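You operate a simulated robot arm through the tools that you are given. There is no shell and no other tool. Be economical: measure what you need, move in short steps, check, and stop when the job is done.

The job below is to be done with a simulated robot arm. You get a single attempt, and the scene is never put back.

JOB
Try the blue sensor on the tester: GOOD tray if it passes, REJECT tray if it shows DEAD.
Fine: window toward the test block; switch on and slide the block up to it; leave both so.
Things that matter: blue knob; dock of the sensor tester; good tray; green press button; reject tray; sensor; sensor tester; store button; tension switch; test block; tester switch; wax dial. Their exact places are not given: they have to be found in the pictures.

The check looks at the end state, three seconds after you hand in, the way a careful person would. Anything else that was tipped, shoved, dropped, spilled or broken makes it a failure.

ROBOT AND FRAMES
A 7-joint arm with a fingered hand on a trunk, on a base that drives. Base frame: it is fixed to the floor where the robot stands at the start and does not move with it; the origin is under the middle of the robot, x ahead of it, y to its left, z up; the surface under the hand at the start is at about z = 88.2. Lengths are in cm, angles in rad, forces in N, time in s.
With the tool pointing down near the work surface it reaches from about 36 to 84 cm from the robot's upright axis, wherever it stands. Its first joint turns from -2.007 to 2.007 rad. Places, roughly: blue knob [70, -50, 90]; dock of the sensor tester [70, -10, 90]; good tray [50, -20, 90]; green press button [80, 10, 90]; reject tray [50, -30, 90]; sensor tester [70, -10, 90]; store button [80, -50, 90]; tension switch [70, -50, 90]; test block [60, -10, 90]; tester switch [70, -10, 90]; wax dial [80, -50, 90]. Payload 5 kg.
Tool frame: the origin (TCP) lies between the finger pads and is the grasp point; the fingertips stand 3.2 cm ahead of it; z points along the fingers, y is the line along which they close. The gripper opens to 16 cm. The gripper's body begins 8.9 cm behind the TCP. The gripper is a hand of 4 fingers: y runs from the thumb to the fingers, the wrist lies at [0, 0, -26.7] in the tool frame, and closing takes about 1.5 s.
Orientation is told as [roll, pitch, yaw] about the base's x, y, z axes, in that order, counted from this pose: with the fingers straight down and closing along the base's y, the tool's x points along the base's -x, its y along +y and its z along -z.

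CONTROLS
- The arm moves only by the tool arm_command. Its argument "increments" is a list of rows, each an object (a shift or turn left out is 0, a gripper value left out holds the last) with "travel": the shift along the tool's x, y, z in mm, a list of three; "rotation": the turn, a rotation vector about the tool's x, y, z in rad, a list of three. In form: [{"travel": [x, y, z], "rotation": [rx, ry, rz]}, ...]. A call has 1 to 12 rows; each row shifts and turns the commanded pose from where the row before left it, along the tool's axes as they then stand. "grip" is the gripper command, from -1 (shut) to 1 (fully open), values between in proportion, set as the call begins (left out, the last holds). A row lasts 0.2 s, in which the tool goes at most 5 cm and 0.15 rad; a call with a longer step from one row to the next is refused whole, and so is a gripper value outside its range. Where a pose cannot be reached the arm comes as near as it can. A force on the tool above 40 N (or 10 N above the force at the start of the call, whichever is more), or a blocked arm, ends the call early, and 0.2 s more pass. The fingers move at their own pace (about 10.8 cm/s each) and stop on an object; they squeeze with about 22 N. The grip force told is the motor's: it shows also when the fingers shut on nothing. Time passes only in rows, and 0.2 s behind the last, so rows that do not move let the fingers close. It gives the time, the measured TCP pose, the force on the tool (base axes), the opening and the grip force at its end, in the units of the frame above (readings bear some noise), with the torque about the TCP (base axes, N m) and any sound that the robot's microphone picked up, and new pictures: "show" is both (left out), scene, wrist or none.
- Cameras (640 x 400 px; columns grow to the right, rows downward): "scene" is now at [3.13, 11.57, 167.21]; the picture's right is [-0.51, -0.86, 0.00], its down [-0.61, 0.36, -0.71] and it looks along [0.61, -0.36, -0.71] (base axes); focal length 264 px, centre (320, 200). "wrist" rides on the gripper at [8, -0.4, -11.4] in the tool frame; the picture's right is [0.05, 1.00, 0.00], its down [-0.82, 0.04, -0.58] and it looks along [-0.58, 0.03, 0.82] (tool axes); focal length 265 px, centre (320, 200).
- slide_trunk(by): slides the trunk up (or, below 0, down) by that many cm; the arm and the scene camera ride with it, the base frame stays. It gives what a move gives, with no picture.
- drive_base(legs): drives the robot by 1 to 6 legs, each [ahead, turn to the left] in cm and rad, along the robot's own axes; the way and the turn of a leg run together, so that a leg with both is an arc; at most 150 cm and 3.142 rad a leg. The arm and the cameras ride along, it lands a little off, and it stops where it bumps. It gives what a move gives, and a new picture of the scene camera.
- set_fingers(finger1, finger2, finger3, thumb_bend): sets how far each is bent, from 0 (flat) to 1 (curled in); at 0.3 the hand is open as for a grip, at 0.7 the pads meet at the TCP. One left out holds its place. A second passes; each finger stops where it meets its share of the squeeze, and holds until it gets a number again. A gripper value or a shape takes the hand back. It gives what a move gives, with no picture; readings hold the bend of each and the force on the fingers (four entries, about 0 where the hand has none), thumb and palm.
- hand_shape(shape): the hand has 4 fingers and takes this shape, open, in about a second: jaw (thumb against the fingers, like two jaws); tri (thumb and two fingers); tip (a fingertip pinch); poke (one finger out to press); point (the index stretched); flat (the hand flat); cup (the hand cupped); fist (a fist). The gripper value then closes the fingers along that shape, each until it touches; the sizes above hold for jaw. It gives what a move gives, with no picture.
- turn_head(pan, tilt): turns the head with the scene camera to pan (to the left, within 2.705 rad either way) and tilt (down, from -0.506 to 1.204), counted from straight ahead of the robot. It gives what a move gives, and a new picture of the scene camera.
- probe_pixels(camera, pixels): for up to 12 pixels [column, row] of the newest picture of that camera ("zoom" is the newest enlarged one), the place [x, y, z] in the base frame of the surface seen there, good to about 0.3 cm, but the place of the scene camera against the robot may be out by one fixed shift of up to 2.5 cm in any direction. The clock stands still meanwhile.
- close_up(camera, box): a new picture of the part [left, top, right, bottom] of that camera's present view, enlarged. The clock stands still meanwhile.
- sign_off(): hands the job in; it is judged then, once.

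Work in short steps. Measure before you move; look again where a grasp or a placing could have gone wrong, and mend it. You have 80 turns and 260 pictures in all, those below and enlarged ones among them. Open the gripper and draw the arm clear of the work before you hand the job in, unless the task says otherwise; then end with one line.

The tools are called after "Call:" as name(argument=value, ...) on one line, values as JSON. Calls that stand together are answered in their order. arm_command: Moves the arm, as the interface text tells. Its arguments: {"type":"object","properties":{"increments":{"type":"array","items":{"type":"object","properties":{"travel":{"type":"array","items":{"type":"number"}},"rotation":{"type":"array","items":{"type":"number"}}}}},"grip":{"type":"number"},"show":{"type":"string","enum":["both","scene","wrist","none"]}},"required":["increments"]} The other tools are called the same way: slide_trunk (by) slides the trunk up or down; hand_shape (shape) gives the hand a shape; set_fingers (finger1, finger2, finger3, thumb_bend) moves the fingers one by one; drive_base (legs) drives the base; turn_head (pan, tilt) turns the head that bears the scene camera; probe_pixels (camera, pixels) gives the place of the surface under pixels of a picture; close_up (camera, box) takes an enlarged picture of a part of a camera's view; sign_off () hands the job in.

At the start:

```text
time_s: 0.0
position: [61.21, -14.28, 126.84]
tool_rot: [0.0, 0.0, 0.001]
wrist_force: [0.4, 0.5, -0.6]
ft_torque: [-0.02, -0.03, -0.02]
finger_gap: 15.99
gripper_force: 0.0
shape: jaw
bend: [0.3, 0.3, 0.3, 0.3]
finger forces: [0.0, 0.0, 0.0, 0.0, 0.0, 0.1]
trunk travel left (down, up): [-80.0, 19.0]
robot x, y, heading: [0.07, 0.02, 0.005]
head pan, tilt: [-0.532, 0.787]
```

scene: 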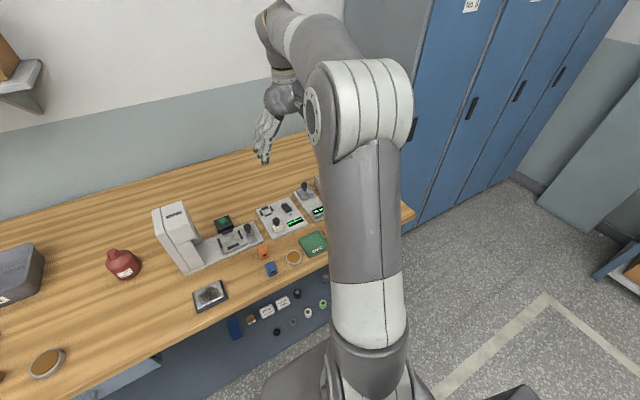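
wrist: 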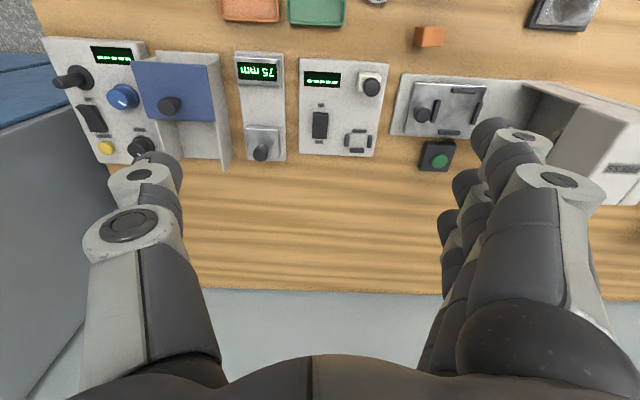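

The wrist picture shows devices in a row; the tester with switch and dock seems to be around (340,110). I take enlarged views of both cameras.

Call:
close_up(camera="wrist", box=[220, 0, 480, 170])

Call:
close_up(camera="scene", box=[180, 170, 340, 310])

```text
2.35 times, centred on (350, 85) of wrist
```

zoom: 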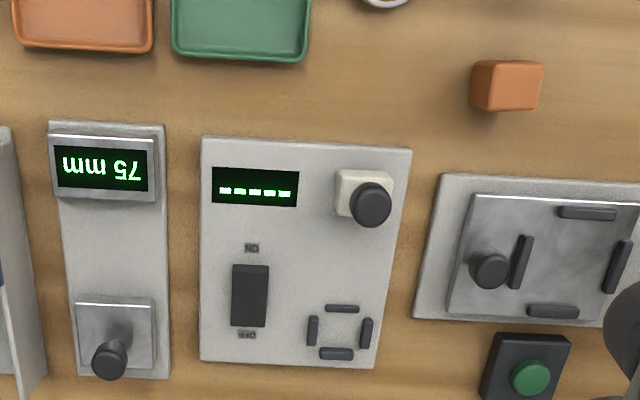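

```text
2.86 times, centred on (260, 240) of scene
```

zoom: 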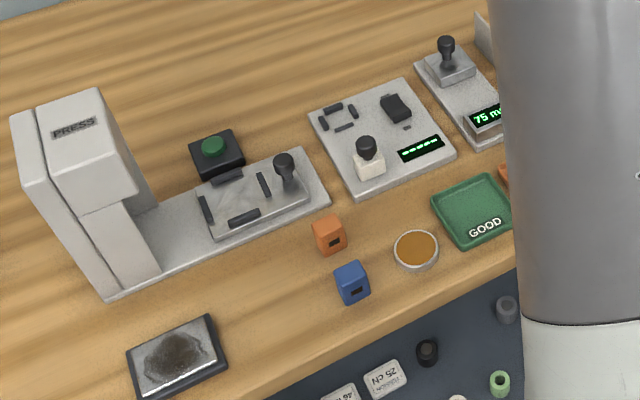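

Blue sensor sits near scene (272,270). Get a tight close-up of it and probe scene & wrist to estimate the shift.

Call:
probe_pixels(camera="wrist", pixels=[[430, 38], [370, 85], [360, 142], [320, 125], [372, 78], [340, 130], [302, 60], [387, 63], [300, 152], [372, 155], [345, 143], [374, 142]])

Call:
close_up(camera="scene", box=[245, 240, 301, 275])

Call:
probe_pixels(camera="scene", pixels=[[263, 249], [271, 265], [266, 263], [276, 263], [272, 271], [276, 222]])

```text
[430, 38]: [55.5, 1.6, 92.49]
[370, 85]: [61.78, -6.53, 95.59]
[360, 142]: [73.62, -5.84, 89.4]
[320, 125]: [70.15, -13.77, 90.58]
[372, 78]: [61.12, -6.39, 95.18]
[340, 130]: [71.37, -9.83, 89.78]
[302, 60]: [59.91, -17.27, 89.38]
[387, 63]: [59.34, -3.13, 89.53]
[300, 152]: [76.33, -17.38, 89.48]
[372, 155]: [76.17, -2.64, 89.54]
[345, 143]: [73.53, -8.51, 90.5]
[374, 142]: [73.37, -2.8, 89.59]
```

```text
11.43 times, centred on (273, 258) of scene
```

zoom: 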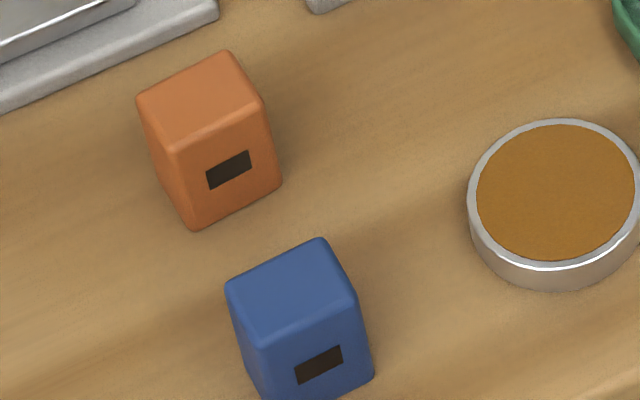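

```text
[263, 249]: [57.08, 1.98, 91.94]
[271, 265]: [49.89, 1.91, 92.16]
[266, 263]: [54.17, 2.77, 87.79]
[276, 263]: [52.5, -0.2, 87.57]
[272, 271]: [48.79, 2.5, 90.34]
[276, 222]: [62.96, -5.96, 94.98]
```

Sensor's window already faces -x (toward the robot), while the block (61.7,-6.4) lies on the -x side of the dock (73.5,-5.8): the orientation may be right already. Move the hand over the sensor for a precise wrist view.

Call:
arm_command(increments=[{"travel": [30, 40, 0]}, {"travel": [30, 40, 0]}, {"travel": [30, 40, 20]}, {"travel": [0, 40, 30]}, {"travel": [0, 0, 40]}, {}])

```text
refused: row 3 steps farther than a row can; nothing moved
```

Row 3 was too long; resend shorter.

Call:
arm_command(increments=[{"travel": [30, 38, 0]}, {"travel": [30, 38, 0]}, {"travel": [30, 38, 0]}, {"travel": [0, 40, 25]}, {"travel": [0, 0, 40]}, {"travel": [0, 0, 25]}, {}])

```text
time_s: 1.6
position: [52.01, 1.12, 117.67]
tool_rot: [-0.001, -0.001, 0.0]
wrist_force: [0.1, 0.1, -1.0]
ft_torque: [0.01, 0.03, 0.01]
finger_gap: 15.99
gripper_force: 0.0
shape: jaw
bend: [0.3, 0.3, 0.3, 0.3]
finger forces: [0.0, 0.0, 0.0, 0.1, 0.0, 0.0]
trunk travel left (down, up): [-80.0, 19.0]
robot x, y, heading: [-0.04, -0.01, -0.0]
head pan, tilt: [-0.532, 0.787]
```

scene: 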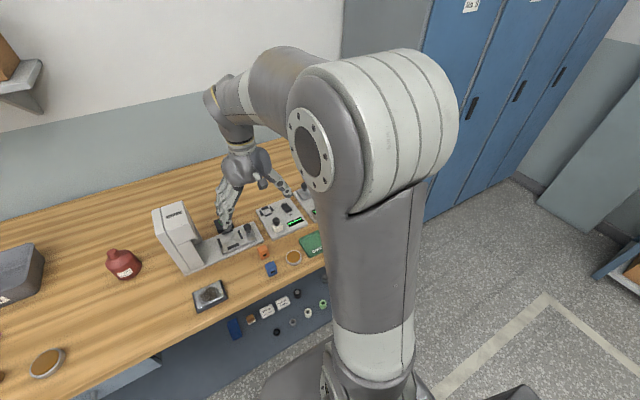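
wrist: 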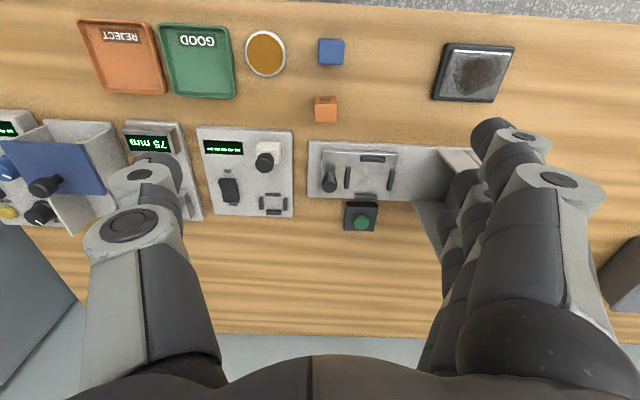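

The whole row is visible: sensor at (331,51), tester at (245,172), GOOD tray (199,60). Zoom and probe.

Call:
probe_pixels(camera="wrist", pixels=[[319, 39], [343, 39], [343, 62], [319, 62], [331, 48], [312, 46], [198, 70], [265, 163], [267, 152], [229, 190], [273, 204], [325, 110]])

Call:
close_up(camera="wrist", box=[290, 20, 370, 70])

Call:
close_up(camera="wrist", box=[185, 120, 345, 220])

```text
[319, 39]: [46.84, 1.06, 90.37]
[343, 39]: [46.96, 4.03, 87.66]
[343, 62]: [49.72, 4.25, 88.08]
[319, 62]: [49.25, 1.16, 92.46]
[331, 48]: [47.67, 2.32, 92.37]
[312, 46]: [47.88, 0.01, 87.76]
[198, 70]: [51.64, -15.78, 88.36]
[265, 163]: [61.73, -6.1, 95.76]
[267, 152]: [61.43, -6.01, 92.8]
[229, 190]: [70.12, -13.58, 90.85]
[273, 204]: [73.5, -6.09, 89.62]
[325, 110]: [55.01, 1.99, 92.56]
```

```text
8.00 times, centred on (330, 45) of wrist
```

zoom: 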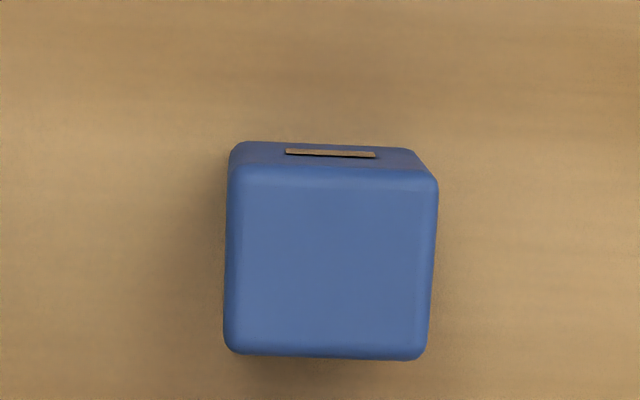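

```text
4.00 times, centred on (265, 170) of wrist
```

zoom: 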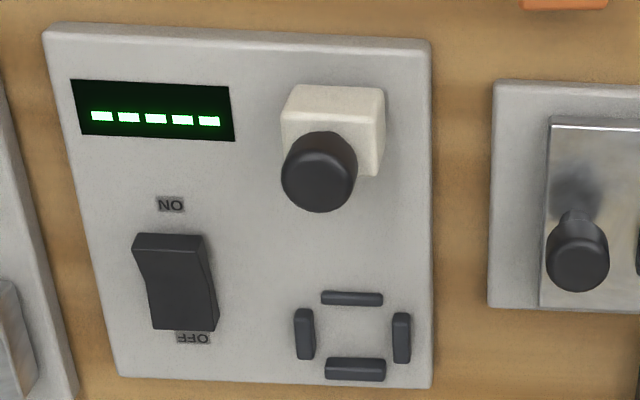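

Probe the dock bars and the tester details in the zoom.

Call:
probe_pixels(camera="zoom", pixels=[[303, 320], [313, 345], [395, 345], [402, 325], [352, 296], [352, 306], [355, 362], [355, 376], [352, 334], [320, 176], [165, 248], [190, 320]])

Call:
close_up(camera="wrist", box=[250, 185, 300, 217])

```text
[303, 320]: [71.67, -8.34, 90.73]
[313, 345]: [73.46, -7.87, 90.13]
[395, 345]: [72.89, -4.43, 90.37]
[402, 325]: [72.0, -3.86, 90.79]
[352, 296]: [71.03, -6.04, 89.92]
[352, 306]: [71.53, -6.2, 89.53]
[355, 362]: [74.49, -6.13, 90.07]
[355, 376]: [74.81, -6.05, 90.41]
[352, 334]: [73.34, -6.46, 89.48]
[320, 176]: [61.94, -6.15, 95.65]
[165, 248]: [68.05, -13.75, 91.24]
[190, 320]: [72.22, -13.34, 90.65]
```

```text
12.50 times, centred on (275, 201) of wrist
```

zoom: 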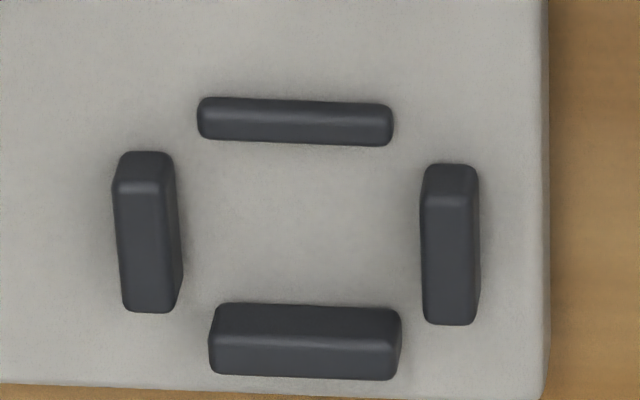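

Probe the bars' inner edges here for the dock centre.

Call:
probe_pixels(camera="zoom", pixels=[[172, 210], [190, 260], [424, 220], [412, 260], [295, 142], [295, 158], [305, 308], [305, 292], [140, 250], [450, 260], [295, 118], [305, 345]])

```text
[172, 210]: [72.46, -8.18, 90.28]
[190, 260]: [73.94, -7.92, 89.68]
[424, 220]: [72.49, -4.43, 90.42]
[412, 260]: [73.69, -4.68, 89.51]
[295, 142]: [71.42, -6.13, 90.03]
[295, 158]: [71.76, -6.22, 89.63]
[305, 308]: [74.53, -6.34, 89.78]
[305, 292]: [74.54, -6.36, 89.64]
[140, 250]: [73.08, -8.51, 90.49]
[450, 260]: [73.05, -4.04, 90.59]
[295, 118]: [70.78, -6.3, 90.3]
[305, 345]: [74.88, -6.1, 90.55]
```

Dock inner box: x 71.5–74.5, y -7.9–-4.4 → centre about (73.0,-6.15). Now go down above the blue sensor (≈48.1,2.4).

Call:
arm_command(increments=[{"travel": [39, 13, 0]}, {"travel": [0, 0, 40]}, {"travel": [0, 0, 40]}, {"travel": [0, 0, 30]}, {}], show="wrist")

Call:
close_up(camera="wrist", box=[240, 150, 400, 250])

```text
time_s: 2.8
position: [48.34, 2.51, 106.88]
tool_rot: [0.0, 0.001, -0.001]
wrist_force: [0.7, -0.1, -0.3]
ft_torque: [-0.02, 0.03, 0.03]
finger_gap: 15.96
gripper_force: 0.0
shape: jaw
bend: [0.3, 0.3, 0.3, 0.3]
finger forces: [0.0, 0.1, 0.0, 0.0, 0.1, 0.0]
trunk travel left (down, up): [-80.0, 19.0]
robot x, y, heading: [0.2, 0.11, -0.003]
head pan, tilt: [-0.532, 0.787]
```

wrist: 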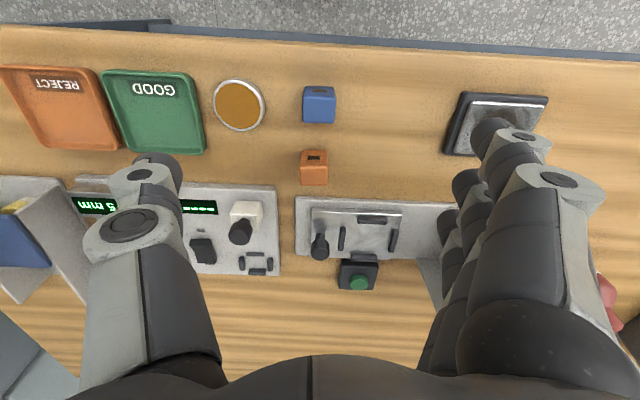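

```text
4.00 times, centred on (320, 200) of wrist
```

zoom: 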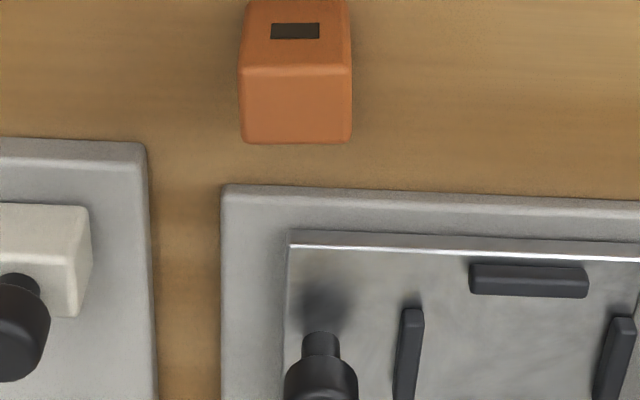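

Sensor at (319,105) now; zoom on it for edges.

Call:
close_up(camera="wrist", box=[288, 80, 352, 120])

Call:
probe_pixels(camera="wrist", pixels=[[305, 100], [334, 100], [319, 97], [319, 121], [475, 125], [458, 180], [447, 220], [160, 165], [305, 115], [334, 115]])

```text
10.00 times, centred on (320, 100) of wrist
```

zoom: 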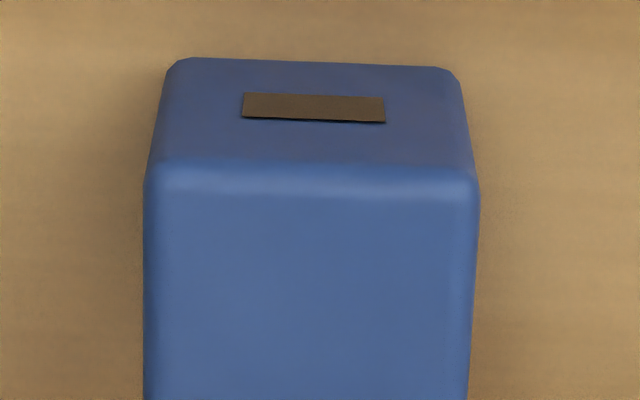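

```text
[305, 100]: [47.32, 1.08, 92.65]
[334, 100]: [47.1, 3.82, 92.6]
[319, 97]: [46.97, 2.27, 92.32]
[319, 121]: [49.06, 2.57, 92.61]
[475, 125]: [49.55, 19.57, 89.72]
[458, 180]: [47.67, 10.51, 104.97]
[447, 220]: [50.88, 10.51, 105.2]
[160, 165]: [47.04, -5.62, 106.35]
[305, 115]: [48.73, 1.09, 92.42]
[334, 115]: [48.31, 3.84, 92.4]
```

Sensor centre ≈ (48.15, 2.44), top 92.5, 2.8 cm wide; fingers stand 3.2 cm apart in x. I curl the outer two fingers away so only the middle one and thumb pinch, and look.

Call:
set_fingers(finger1=1.0, finger3=1.0, finger2=0.5, thumb_bend=0.5)

Call:
arm_command(increments=[{}])

```text
time_s: 3.8
position: [48.43, 2.5, 106.92]
tool_rot: [0.0, -0.001, 0.0]
wrist_force: [0.4, 0.1, 0.1]
ft_torque: [-0.03, 0.01, 0.02]
finger_gap: 6.22
gripper_force: 0.1
shape: fingers
bend: [1.0, 0.5, 1.0, 0.5]
finger forces: [0.0, 0.0, 0.1, 0.1, 0.0, 0.0]
trunk travel left (down, up): [-80.0, 19.0]
robot x, y, heading: [0.23, 0.03, -0.001]
head pan, tilt: [-0.532, 0.787]
```

```text
time_s: 4.2
position: [48.42, 2.49, 106.84]
tool_rot: [-0.001, -0.001, 0.0]
wrist_force: [0.5, 0.7, -0.4]
ft_torque: [0.01, -0.03, -0.03]
finger_gap: 6.23
gripper_force: 0.0
shape: fingers
bend: [1.0, 0.5, 1.0, 0.5]
finger forces: [0.1, 0.0, 0.0, 0.0, 0.0, 0.1]
trunk travel left (down, up): [-80.0, 19.0]
robot x, y, heading: [0.08, -0.02, -0.004]
head pan, tilt: [-0.532, 0.787]
```

scene: 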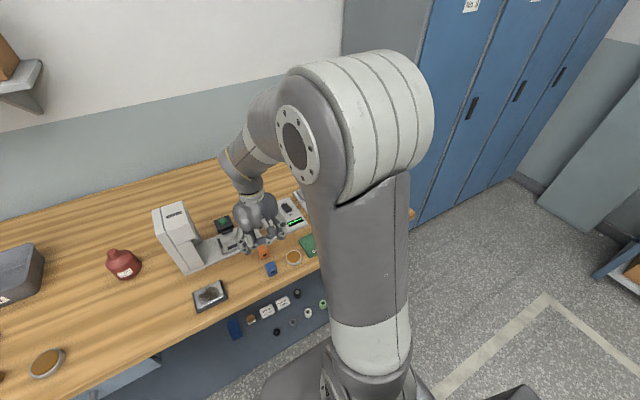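
wrist: 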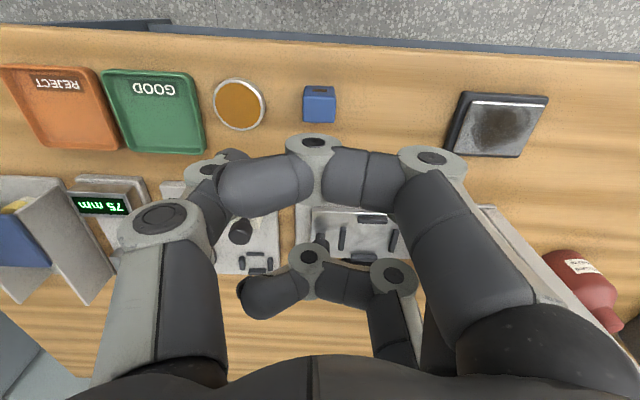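

Check how low the curled fingers hang versus the middle one.

Call:
close_up(camera="scene", box=[220, 190, 316, 280])

Call:
probe_pixels(camera="wrist", pixels=[[312, 150], [260, 185], [215, 170], [235, 155], [310, 258], [260, 295], [330, 240], [242, 290]])

```text
4.44 times, centred on (268, 235) of scene
```

zoom: 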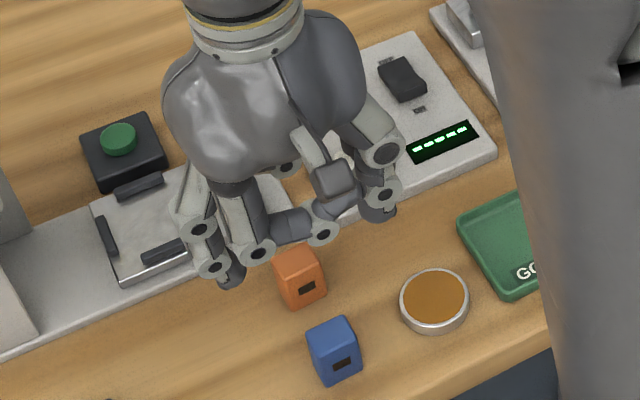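

```text
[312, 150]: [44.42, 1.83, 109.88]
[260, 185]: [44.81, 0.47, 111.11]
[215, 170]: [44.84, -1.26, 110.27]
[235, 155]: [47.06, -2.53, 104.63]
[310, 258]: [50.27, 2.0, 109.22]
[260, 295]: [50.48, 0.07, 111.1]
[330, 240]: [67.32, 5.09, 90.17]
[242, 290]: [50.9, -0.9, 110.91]
```

Curled fingers stay >1 cm above TCP, so they are clear. Descend to TCP z≈92.9 so the fingertips stay above dock-bar height on the sensor.

Call:
arm_command(increments=[{"travel": [2.5, 0, 30]}, {"travel": [0, 0, 35]}, {"travel": [0, 0, 35]}, {"travel": [0, 0, 25]}, {"travel": [0, 0, 15]}, {}])

Call:
close_up(camera="scene", box=[220, 200, 316, 290])

```text
time_s: 5.4
position: [48.43, 2.54, 93.54]
tool_rot: [-0.001, -0.003, -0.003]
wrist_force: [-4.2, 1.0, 13.3]
ft_torque: [-0.8, 0.07, -0.27]
finger_gap: 6.23
gripper_force: 7.0
shape: fingers
bend: [1.0, 0.5, 1.0, 0.5]
finger forces: [0.0, 0.1, 0.0, 0.0, 14.2, 0.0]
trunk travel left (down, up): [-80.0, 19.0]
robot x, y, heading: [-0.07, 0.02, -0.0]
head pan, tilt: [-0.532, 0.787]
stopped in row 5: the force on the tool passed its limit at 50 N (the readings are from after the stop); the commanded pose is now the measured one
```

scene: 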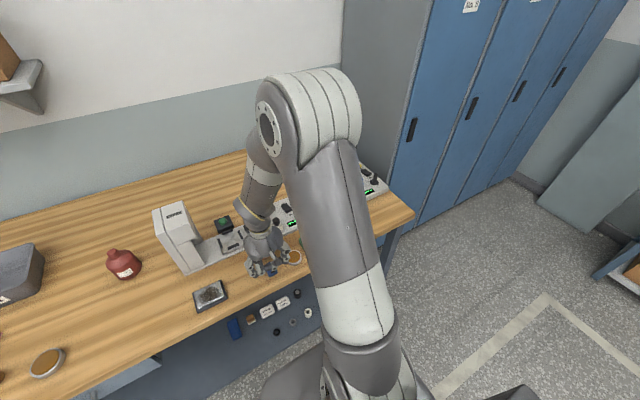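
wrist: 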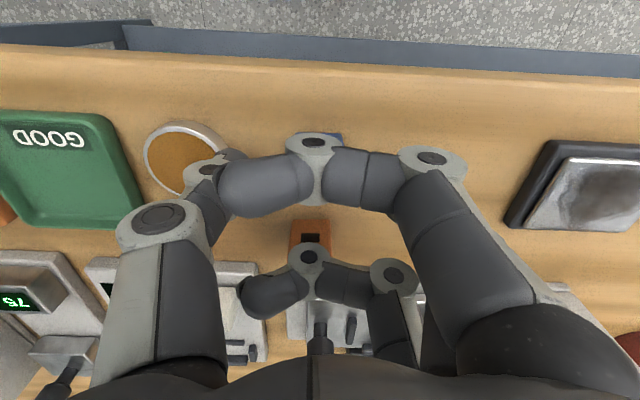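

```text
4.44 times, centred on (268, 245) of scene
```

zoom: 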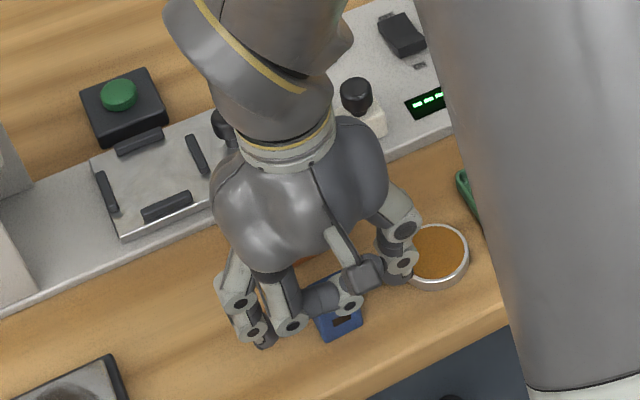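

The thumb reported 14 N: it landed on the round tin at the -y side. Raise straight up and look at the tin.

Call:
arm_command(increments=[{"travel": [0, 0, -30]}, {"travel": [0, 0, -40]}, {"travel": [0, 0, -40]}, {}])

Call:
close_up(camera="scene", box=[240, 230, 320, 290])

Call:
close_up(camera="wrist", box=[190, 60, 350, 160])

```text
time_s: 6.4
position: [48.37, 2.28, 104.33]
tool_rot: [0.002, -0.001, -0.001]
wrist_force: [-0.3, 0.0, -1.1]
ft_torque: [0.0, 0.03, 0.02]
finger_gap: 6.2
gripper_force: 0.3
shape: fingers
bend: [1.0, 0.5, 1.0, 0.5]
finger forces: [0.1, 0.1, 0.1, 0.0, 0.0, 0.0]
trunk travel left (down, up): [-80.0, 19.0]
robot x, y, heading: [-0.12, 0.07, -0.0]
head pan, tilt: [-0.532, 0.787]
```

scene: 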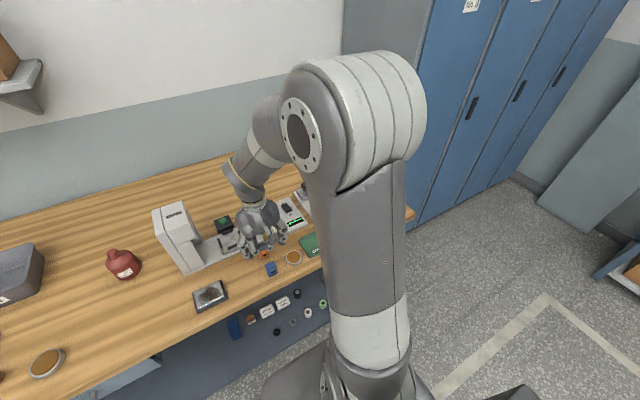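
wrist: 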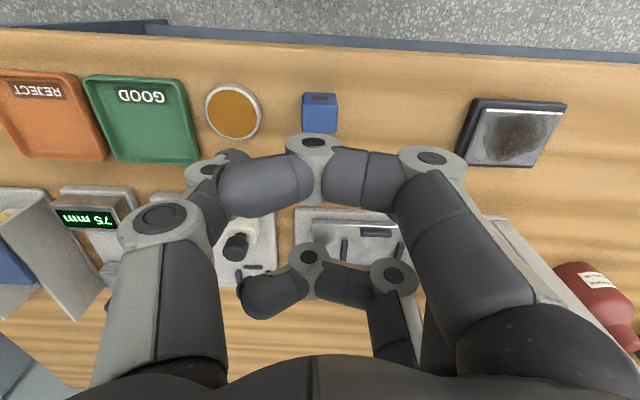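

```text
6.67 times, centred on (280, 260) of scene
```

zoom: 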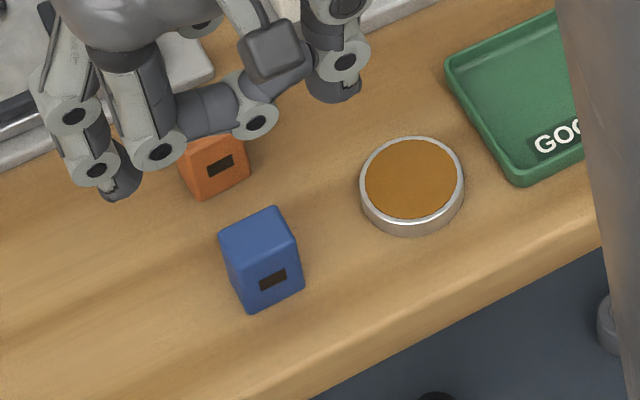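

```text
4.00 times, centred on (270, 110) of wrist
```

zoom: 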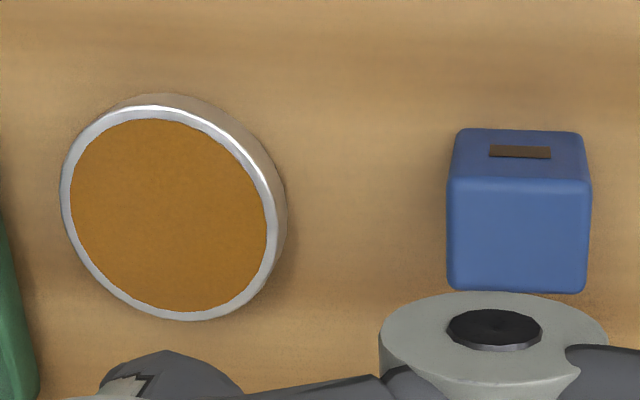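

Nothing visibly moved. Probe tin edge versus sensor, and thumb/finger tip places.

Call:
probe_pixels(camera="zoom", pixels=[[275, 210], [283, 210], [70, 200], [167, 115], [180, 315], [452, 230], [587, 230], [520, 195], [520, 285], [160, 380], [447, 275]])

Call:
probe_pixels(camera="scene", pixels=[[290, 243], [254, 258], [285, 252], [302, 259]])

```text
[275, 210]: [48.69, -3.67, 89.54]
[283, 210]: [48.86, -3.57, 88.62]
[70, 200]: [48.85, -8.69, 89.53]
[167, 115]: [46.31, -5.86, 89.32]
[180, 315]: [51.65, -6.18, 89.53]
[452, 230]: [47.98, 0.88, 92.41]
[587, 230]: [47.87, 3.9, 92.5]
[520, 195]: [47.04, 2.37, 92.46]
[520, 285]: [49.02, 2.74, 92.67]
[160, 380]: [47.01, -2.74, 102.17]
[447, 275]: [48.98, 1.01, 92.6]
```

```text
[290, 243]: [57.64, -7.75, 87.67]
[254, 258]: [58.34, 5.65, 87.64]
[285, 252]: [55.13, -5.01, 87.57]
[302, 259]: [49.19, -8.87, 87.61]
```

Tin edge is at y=-3.55, top 89.5. To learn the true tip reach I narrow thumb/finger2 and temporarily open the outer fingers for a clear wrist view.

Call:
set_fingers(finger1=0.3, finger3=0.3, finger2=0.54, thumb_bend=0.54)

Call:
arm_command(increments=[{}], show="wrist")

Call:
close_up(camera="scene", box=[230, 200, 326, 280])

```text
time_s: 7.4
position: [48.32, 2.41, 104.38]
tool_rot: [-0.001, -0.001, -0.002]
wrist_force: [-0.8, -0.5, -0.2]
ft_torque: [-0.02, 0.03, 0.01]
finger_gap: 12.31
gripper_force: 0.0
shape: fingers
bend: [0.3, 0.54, 0.3, 0.54]
finger forces: [0.0, 0.0, 0.0, 0.0, 0.1, 0.0]
trunk travel left (down, up): [-80.0, 19.0]
robot x, y, heading: [0.19, -0.11, -0.0]
head pan, tilt: [-0.532, 0.787]
```

```text
time_s: 7.8
position: [48.17, 2.52, 104.49]
tool_rot: [0.0, -0.002, -0.001]
wrist_force: [-0.9, -0.5, 0.6]
ft_torque: [0.0, 0.0, 0.01]
finger_gap: 12.3
gripper_force: 0.1
shape: fingers
bend: [0.3, 0.54, 0.3, 0.54]
finger forces: [0.0, 0.0, 0.1, 0.0, 0.0, 0.0]
trunk travel left (down, up): [-80.0, 19.0]
robot x, y, heading: [-0.0, -0.09, 0.0]
head pan, tilt: [-0.532, 0.787]
```

wrist: 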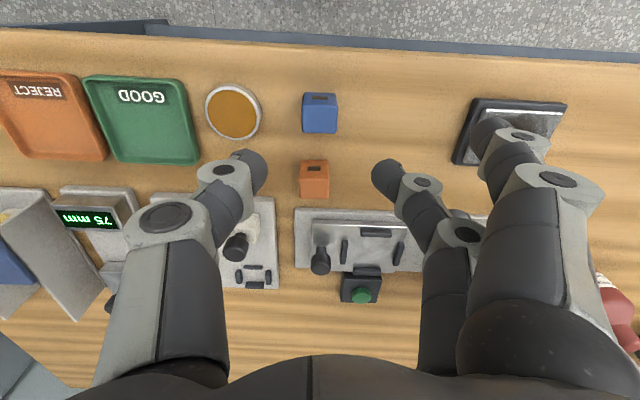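

```text
5.00 times, centred on (278, 240) of scene
```

zoom: 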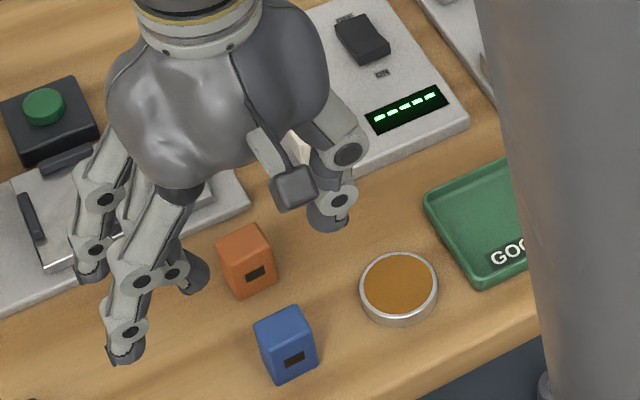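

Thumb tip at (258,170), finger2 tip at (383,175). Probe tips.

Call:
probe_pixels(camera="wrist", pixels=[[266, 170], [258, 155], [250, 165], [262, 180], [374, 175], [385, 163], [385, 185], [376, 185], [397, 165], [240, 153]])

Call:
close_up(camera="wrist", box=[220, 110, 420, 235])

```text
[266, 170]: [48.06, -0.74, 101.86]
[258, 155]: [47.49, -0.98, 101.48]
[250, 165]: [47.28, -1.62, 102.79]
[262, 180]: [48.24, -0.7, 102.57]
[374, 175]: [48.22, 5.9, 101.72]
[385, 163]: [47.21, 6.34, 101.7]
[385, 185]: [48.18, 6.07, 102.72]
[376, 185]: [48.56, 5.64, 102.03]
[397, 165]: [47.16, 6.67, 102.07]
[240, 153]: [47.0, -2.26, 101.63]
```

```text
3.20 times, centred on (320, 172) of wrist
```

zoom: 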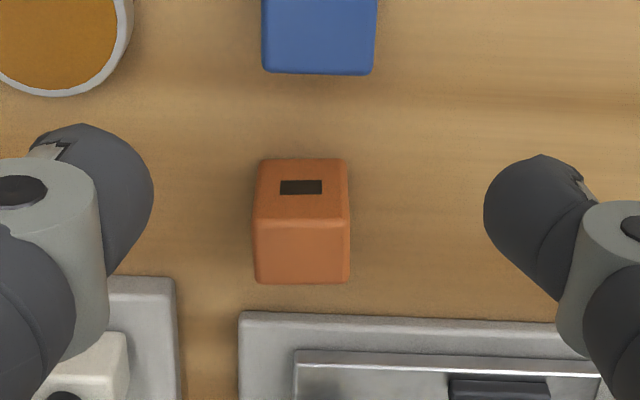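

Tips reach ~3.5 below TCP, gap ≈6.4 at 0.54. Narrow to 0.6 (gap ≈4) with the outer fingers curled, so the thumb stays clear of the tin, then check gap.

Call:
set_fingers(finger2=0.59, thumb_bend=0.59)

Call:
close_up(camera="wrist", box=[220, 110, 420, 235])

Call:
probe_pixels(camera="zoom", pixels=[[200, 200], [190, 210], [210, 210], [430, 210], [440, 220], [450, 210]])

```text
time_s: 8.8
position: [48.28, 2.4, 104.32]
tool_rot: [0.0, 0.0, -0.002]
wrist_force: [0.1, 0.5, -0.2]
ft_torque: [0.0, -0.01, -0.01]
finger_gap: 11.27
gripper_force: 0.0
shape: fingers
bend: [0.3, 0.59, 0.3, 0.59]
finger forces: [0.1, 0.0, 0.0, 0.0, 0.0, 0.0]
trunk travel left (down, up): [-80.0, 19.0]
robot x, y, heading: [-0.26, 0.11, -0.003]
head pan, tilt: [-0.532, 0.787]
```

```text
3.20 times, centred on (320, 172) of wrist
```

zoom: 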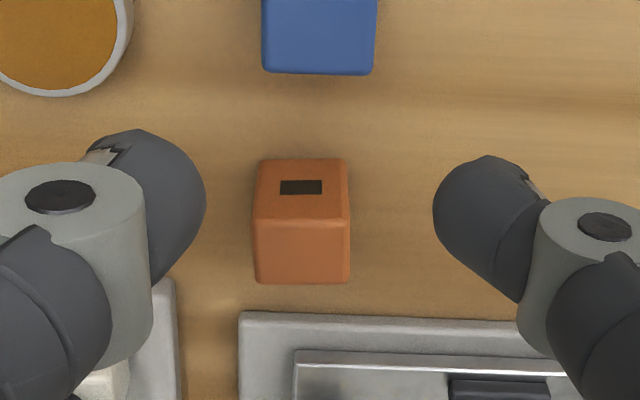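

```text
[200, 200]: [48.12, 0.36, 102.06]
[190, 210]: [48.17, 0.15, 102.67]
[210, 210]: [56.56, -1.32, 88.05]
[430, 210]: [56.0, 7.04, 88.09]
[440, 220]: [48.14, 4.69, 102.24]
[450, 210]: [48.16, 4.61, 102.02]
```

Gap 4.1 centred at y≈2.45, matching the sensor. Curl outer fingers and descend to TCP z≈93.1.

Call:
set_fingers(finger1=1.0, finger3=1.0)

Call:
arm_command(increments=[{"travel": [0, 0, 35]}, {"travel": [0, 0, 35]}, {"travel": [0, 0, 25]}, {"travel": [0, 0, 16]}, {}])

Call:
close_up(camera="scene", box=[230, 220, 326, 290])

```text
time_s: 9.8
position: [48.36, 2.4, 104.33]
tool_rot: [0.0, -0.001, -0.002]
wrist_force: [-0.9, 0.5, 0.6]
ft_torque: [0.03, 0.01, 0.02]
finger_gap: 5.57
gripper_force: 0.0
shape: fingers
bend: [1.0, 0.59, 1.0, 0.59]
finger forces: [0.0, 0.1, 0.1, 0.0, 0.1, 0.0]
trunk travel left (down, up): [-80.0, 19.0]
robot x, y, heading: [0.1, 0.01, 0.007]
head pan, tilt: [-0.532, 0.787]
```

```text
time_s: 11.0
position: [48.22, 2.45, 93.39]
tool_rot: [0.0, -0.002, -0.002]
wrist_force: [-0.4, -0.2, -0.8]
ft_torque: [-0.02, -0.02, 0.0]
finger_gap: 5.59
gripper_force: 0.0
shape: fingers
bend: [1.0, 0.59, 1.0, 0.59]
finger forces: [0.0, 0.0, 0.0, 0.0, 0.1, 0.1]
trunk travel left (down, up): [-80.0, 19.0]
robot x, y, heading: [-0.17, -0.01, -0.002]
head pan, tilt: [-0.532, 0.787]
```

scene: 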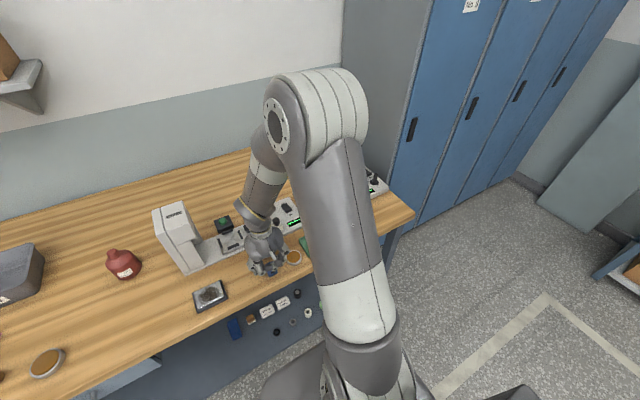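
wrist: 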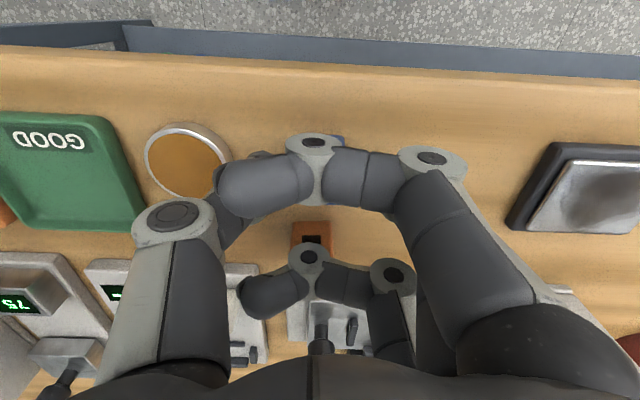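

```text
5.71 times, centred on (278, 255) of scene
```

zoom: 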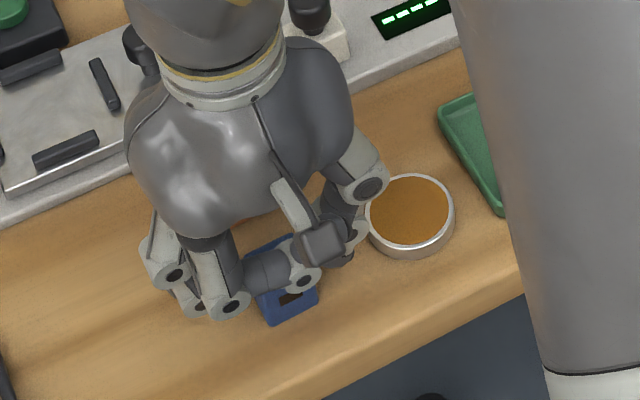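

No contact force, and the sensor is between thumb and finger2. Close both on it.

Call:
set_fingers(finger2=0.72, thumb_bend=0.72)

```text
time_s: 12.0
position: [48.23, 2.45, 93.37]
tool_rot: [0.001, -0.002, -0.002]
wrist_force: [0.7, -0.3, 0.2]
ft_torque: [0.0, 0.0, 0.02]
finger_gap: 5.11
gripper_force: 9.0
shape: fingers
bend: [1.0, 0.62, 1.0, 0.69]
finger forces: [0.1, 8.8, 0.0, 0.1, 9.2, 0.0]
trunk travel left (down, up): [-80.0, 19.0]
robot x, y, heading: [-0.01, -0.07, 0.002]
head pan, tilt: [-0.532, 0.787]
```

Held with 9 N on each. Lift and then open finger 1 briefly to see the sensor in hand.

Call:
arm_command(increments=[{"travel": [0, 0, -10]}, {"travel": [0, 0, -20]}, {"travel": [0, 0, -40]}, {"travel": [0, 0, -40]}, {"travel": [0, 0, -40]}, {}], show="none")

Call:
set_fingers(finger1=0.3)

Call:
arm_command(increments=[{}])

Call:
close_up(camera="wrist", box=[240, 140, 400, 240])

```text
time_s: 13.4
position: [48.19, 2.55, 108.33]
tool_rot: [0.0, -0.001, -0.002]
wrist_force: [0.1, -0.6, 0.1]
ft_torque: [-0.01, -0.03, 0.02]
finger_gap: 5.1
gripper_force: 8.8
shape: fingers
bend: [1.0, 0.61, 1.0, 0.69]
finger forces: [0.0, 8.8, 0.0, 0.1, 8.8, 0.0]
trunk travel left (down, up): [-80.0, 19.0]
robot x, y, heading: [0.14, 0.01, -0.001]
head pan, tilt: [-0.532, 0.787]
```

```text
time_s: 14.4
position: [48.23, 2.47, 108.24]
tool_rot: [0.0, -0.002, -0.002]
wrist_force: [1.0, 0.8, -0.7]
ft_torque: [-0.02, -0.02, -0.02]
finger_gap: 9.81
gripper_force: 9.0
shape: fingers
bend: [0.3, 0.61, 1.0, 0.69]
finger forces: [0.0, 8.8, 0.0, 0.0, 8.8, 0.0]
trunk travel left (down, up): [-80.0, 19.0]
robot x, y, heading: [-0.08, -0.16, 0.007]
head pan, tilt: [-0.532, 0.787]
```

```text
time_s: 14.8
position: [48.21, 2.44, 108.23]
tool_rot: [0.0, -0.001, 0.0]
wrist_force: [0.1, -0.1, -0.8]
ft_torque: [-0.01, -0.02, -0.02]
finger_gap: 9.84
gripper_force: 9.2
shape: fingers
bend: [0.3, 0.61, 1.0, 0.69]
finger forces: [0.0, 8.9, 0.0, 0.0, 8.9, 0.0]
trunk travel left (down, up): [-80.0, 19.0]
robot x, y, heading: [-0.0, 0.05, -0.001]
head pan, tilt: [-0.532, 0.787]
```

scene: 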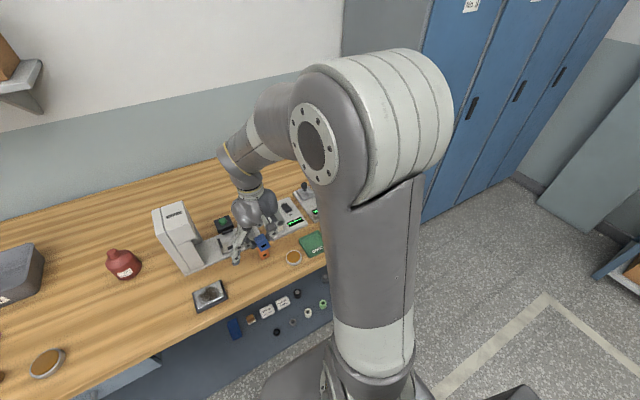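
wrist: 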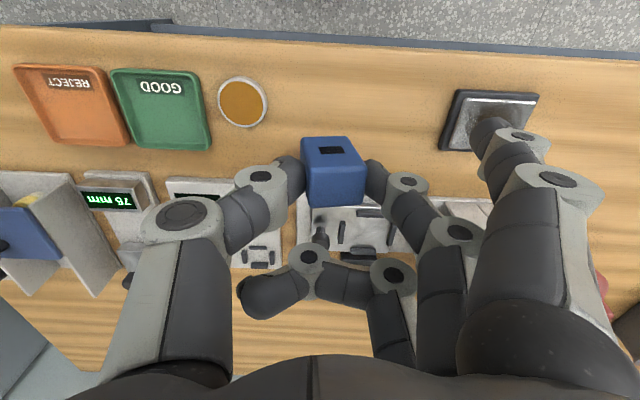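

```text
4.00 times, centred on (320, 190) of wrist
```

zoom: 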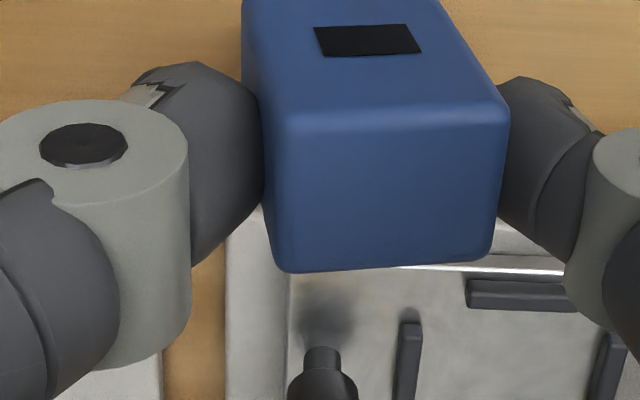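

Held firmly but slightly turned; probe top-face and window-face points for offset, yaw and tilt.

Call:
probe_pixels(camera="zoom", pixels=[[285, 135], [490, 125], [300, 255], [480, 245], [270, 90], [480, 85], [255, 30], [445, 20], [385, 190], [335, 10]])

Call:
close_up(camera="wrist", box=[285, 125, 385, 215])

```text
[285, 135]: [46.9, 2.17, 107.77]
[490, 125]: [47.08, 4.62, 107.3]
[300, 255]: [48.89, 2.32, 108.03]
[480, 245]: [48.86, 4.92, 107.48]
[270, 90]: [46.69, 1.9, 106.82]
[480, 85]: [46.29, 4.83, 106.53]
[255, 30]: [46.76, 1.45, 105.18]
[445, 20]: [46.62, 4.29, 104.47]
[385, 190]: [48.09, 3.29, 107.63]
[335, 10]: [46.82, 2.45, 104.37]
```

```text
4.44 times, centred on (335, 170) of wrist
```

zoom: 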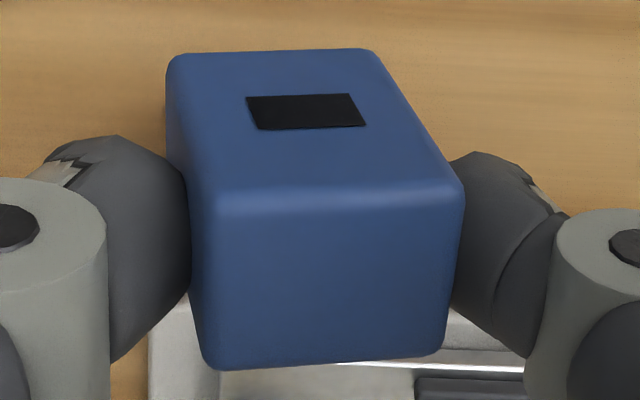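

The sensor is tilted ~0.2 rad about x (thumb closed further than finger). I set it back down at the same spot and re-grip with the thumb fixed.

Call:
arm_command(increments=[{"travel": [0, 0, 40]}, {"travel": [0, 0, 40]}, {"travel": [0, 0, 40]}, {"travel": [0, 0, 20]}, {"travel": [0, 0, 7]}, {}], show="wrist")

Call:
close_up(camera="wrist", box=[240, 120, 400, 240])

```text
time_s: 16.2
position: [48.39, 2.62, 93.58]
tool_rot: [-0.001, -0.003, -0.001]
wrist_force: [1.5, 0.8, -0.8]
ft_torque: [0.02, 0.01, 0.01]
finger_gap: 9.83
gripper_force: 8.8
shape: fingers
bend: [0.3, 0.61, 1.0, 0.69]
finger forces: [0.0, 8.8, 0.1, 0.0, 8.8, 0.0]
trunk travel left (down, up): [-80.0, 19.0]
robot x, y, heading: [-0.22, -0.07, -0.003]
head pan, tilt: [-0.532, 0.787]
```

wrist: 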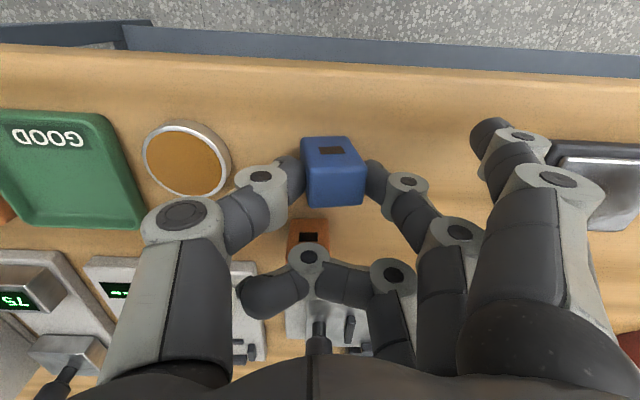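

```text
3.33 times, centred on (320, 180) of wrist
```

zoom: 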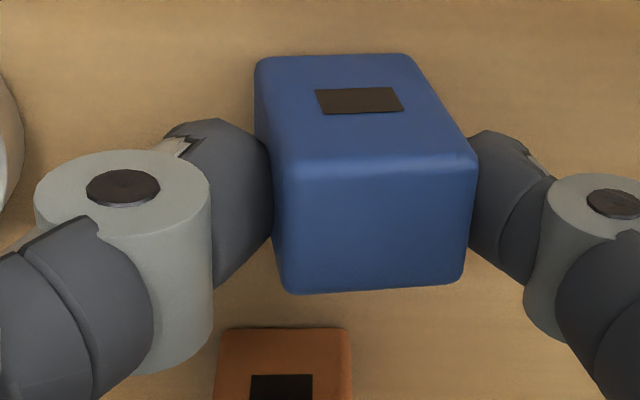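

Lower the last ~3 mm and release so it rights itself.

Call:
arm_command(increments=[{"travel": [0, 0, 2]}, {"travel": [0, 0, 2]}, {}], show="none")

Call:
set_fingers(finger2=0.57, thumb_bend=0.6)

Call:
close_up(camera="wrist", box=[240, 120, 400, 240])

Call:
probe_pixels(camera="zoom", pixels=[[260, 200], [270, 200], [280, 200], [290, 200], [450, 200], [460, 200], [470, 200], [480, 200], [370, 160], [370, 270]])

```text
time_s: 17.0
position: [48.35, 2.6, 93.33]
tool_rot: [0.0, -0.003, -0.002]
wrist_force: [0.5, -2.3, 8.4]
ft_torque: [0.09, 0.01, -0.02]
finger_gap: 9.81
gripper_force: 10.0
shape: fingers
bend: [0.3, 0.62, 1.0, 0.69]
finger forces: [0.0, 9.0, 0.1, 0.1, 11.4, 0.0]
trunk travel left (down, up): [-80.0, 19.0]
robot x, y, heading: [0.02, 0.01, -0.0]
head pan, tilt: [-0.532, 0.787]
```

```text
time_s: 18.0
position: [48.4, 2.64, 93.24]
tool_rot: [0.001, -0.002, -0.001]
wrist_force: [0.4, -0.2, 0.6]
ft_torque: [0.03, 0.03, -0.02]
finger_gap: 11.02
gripper_force: 0.1
shape: fingers
bend: [0.3, 0.56, 1.0, 0.6]
finger forces: [0.0, 0.0, 0.0, 0.0, 0.0, 0.0]
trunk travel left (down, up): [-80.0, 19.0]
robot x, y, heading: [0.07, -0.22, -0.0]
head pan, tilt: [-0.532, 0.787]
```

```text
3.33 times, centred on (320, 180) of wrist
```

zoom: 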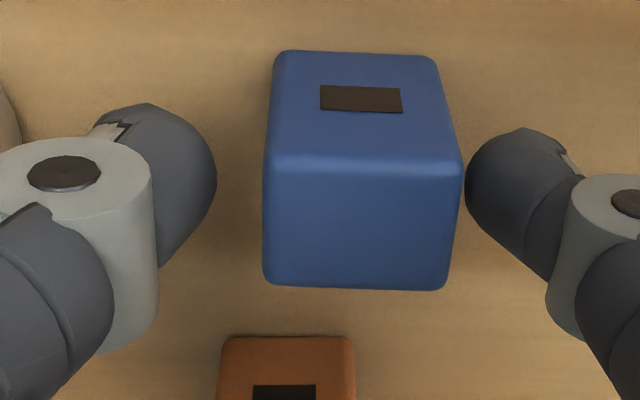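

```text
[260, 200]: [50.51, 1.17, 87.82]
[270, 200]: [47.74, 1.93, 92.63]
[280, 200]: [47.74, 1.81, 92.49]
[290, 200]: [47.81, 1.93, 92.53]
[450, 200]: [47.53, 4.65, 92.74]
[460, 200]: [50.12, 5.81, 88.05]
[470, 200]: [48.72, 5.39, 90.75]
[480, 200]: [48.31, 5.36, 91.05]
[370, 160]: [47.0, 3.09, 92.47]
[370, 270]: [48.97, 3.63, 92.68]
```

Upright now, y 1.85–4.7 (centre 3.27); TCP y 2.64. Shift hand +6 mm, set thumb to 0.62, then finger2 closes against it.

Call:
arm_command(increments=[{"travel": [0, 3, 0]}, {"travel": [0, 3, 0]}, {}], show="none")

Call:
set_fingers(thumb_bend=0.62, finger2=0.61)

Call:
close_up(camera="wrist", box=[240, 120, 400, 240])

```text
time_s: 18.8
position: [48.36, 3.19, 93.13]
tool_rot: [0.0, -0.002, -0.002]
wrist_force: [-0.1, -0.3, -0.6]
ft_torque: [0.0, 0.04, 0.0]
finger_gap: 11.03
gripper_force: 0.0
shape: fingers
bend: [0.3, 0.56, 1.0, 0.6]
finger forces: [0.0, 0.0, 0.0, 0.1, 0.0, 0.0]
trunk travel left (down, up): [-80.0, 19.0]
robot x, y, heading: [0.29, 0.3, 0.003]
head pan, tilt: [-0.532, 0.787]
```

```text
time_s: 19.8
position: [48.39, 3.05, 93.19]
tool_rot: [-0.002, -0.001, 0.0]
wrist_force: [-0.8, 0.2, 0.7]
ft_torque: [-0.03, 0.05, -0.01]
finger_gap: 10.73
gripper_force: 0.1
shape: fingers
bend: [0.3, 0.61, 1.0, 0.62]
finger forces: [0.1, 0.0, 0.1, 0.1, 0.0, 0.1]
trunk travel left (down, up): [-80.0, 19.0]
robot x, y, heading: [-0.44, -0.15, 0.003]
head pan, tilt: [-0.532, 0.787]
```

```text
3.33 times, centred on (320, 180) of wrist
```

zoom: 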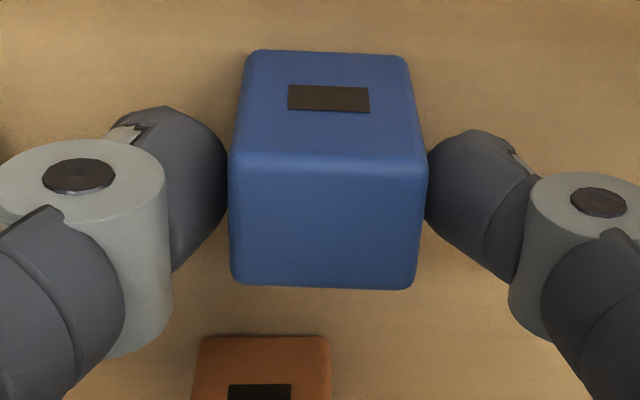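

Both tips are just beside the sensor with near-zero force. Close finger2 against the held thumb.

Call:
set_fingers(finger2=0.75)

Call:
close_up(camera="wrist", box=[240, 120, 400, 240])

Call:
probe_pixels(camera="zoom", pixels=[[245, 175], [410, 175], [250, 270], [400, 270], [255, 80], [400, 80]])

```text
time_s: 20.8
position: [48.24, 3.05, 93.27]
tool_rot: [0.0, -0.002, -0.002]
wrist_force: [-1.0, 1.6, 3.2]
ft_torque: [-0.01, 0.01, 0.0]
finger_gap: 11.32
gripper_force: 6.8
shape: fingers
bend: [0.3, 0.7, 1.0, 0.61]
finger forces: [0.1, 8.0, 0.1, 0.0, 6.3, 0.0]
trunk travel left (down, up): [-80.0, 19.0]
robot x, y, heading: [-0.01, -0.35, 0.004]
head pan, tilt: [-0.532, 0.787]
```

```text
3.33 times, centred on (320, 180) of wrist
```

zoom: 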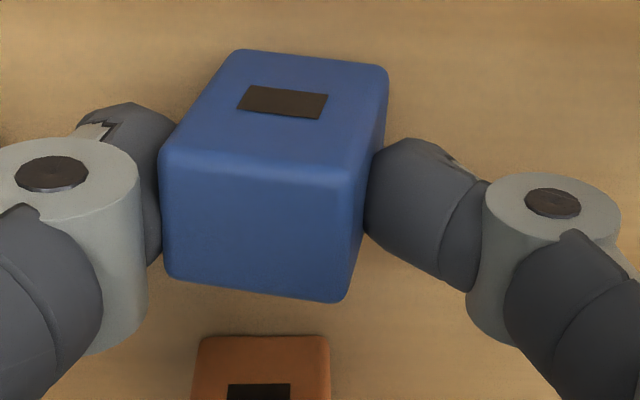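

```text
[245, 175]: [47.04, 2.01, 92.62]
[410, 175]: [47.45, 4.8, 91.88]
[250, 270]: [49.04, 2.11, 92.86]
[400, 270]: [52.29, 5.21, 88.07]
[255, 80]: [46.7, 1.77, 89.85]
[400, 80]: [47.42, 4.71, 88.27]
```

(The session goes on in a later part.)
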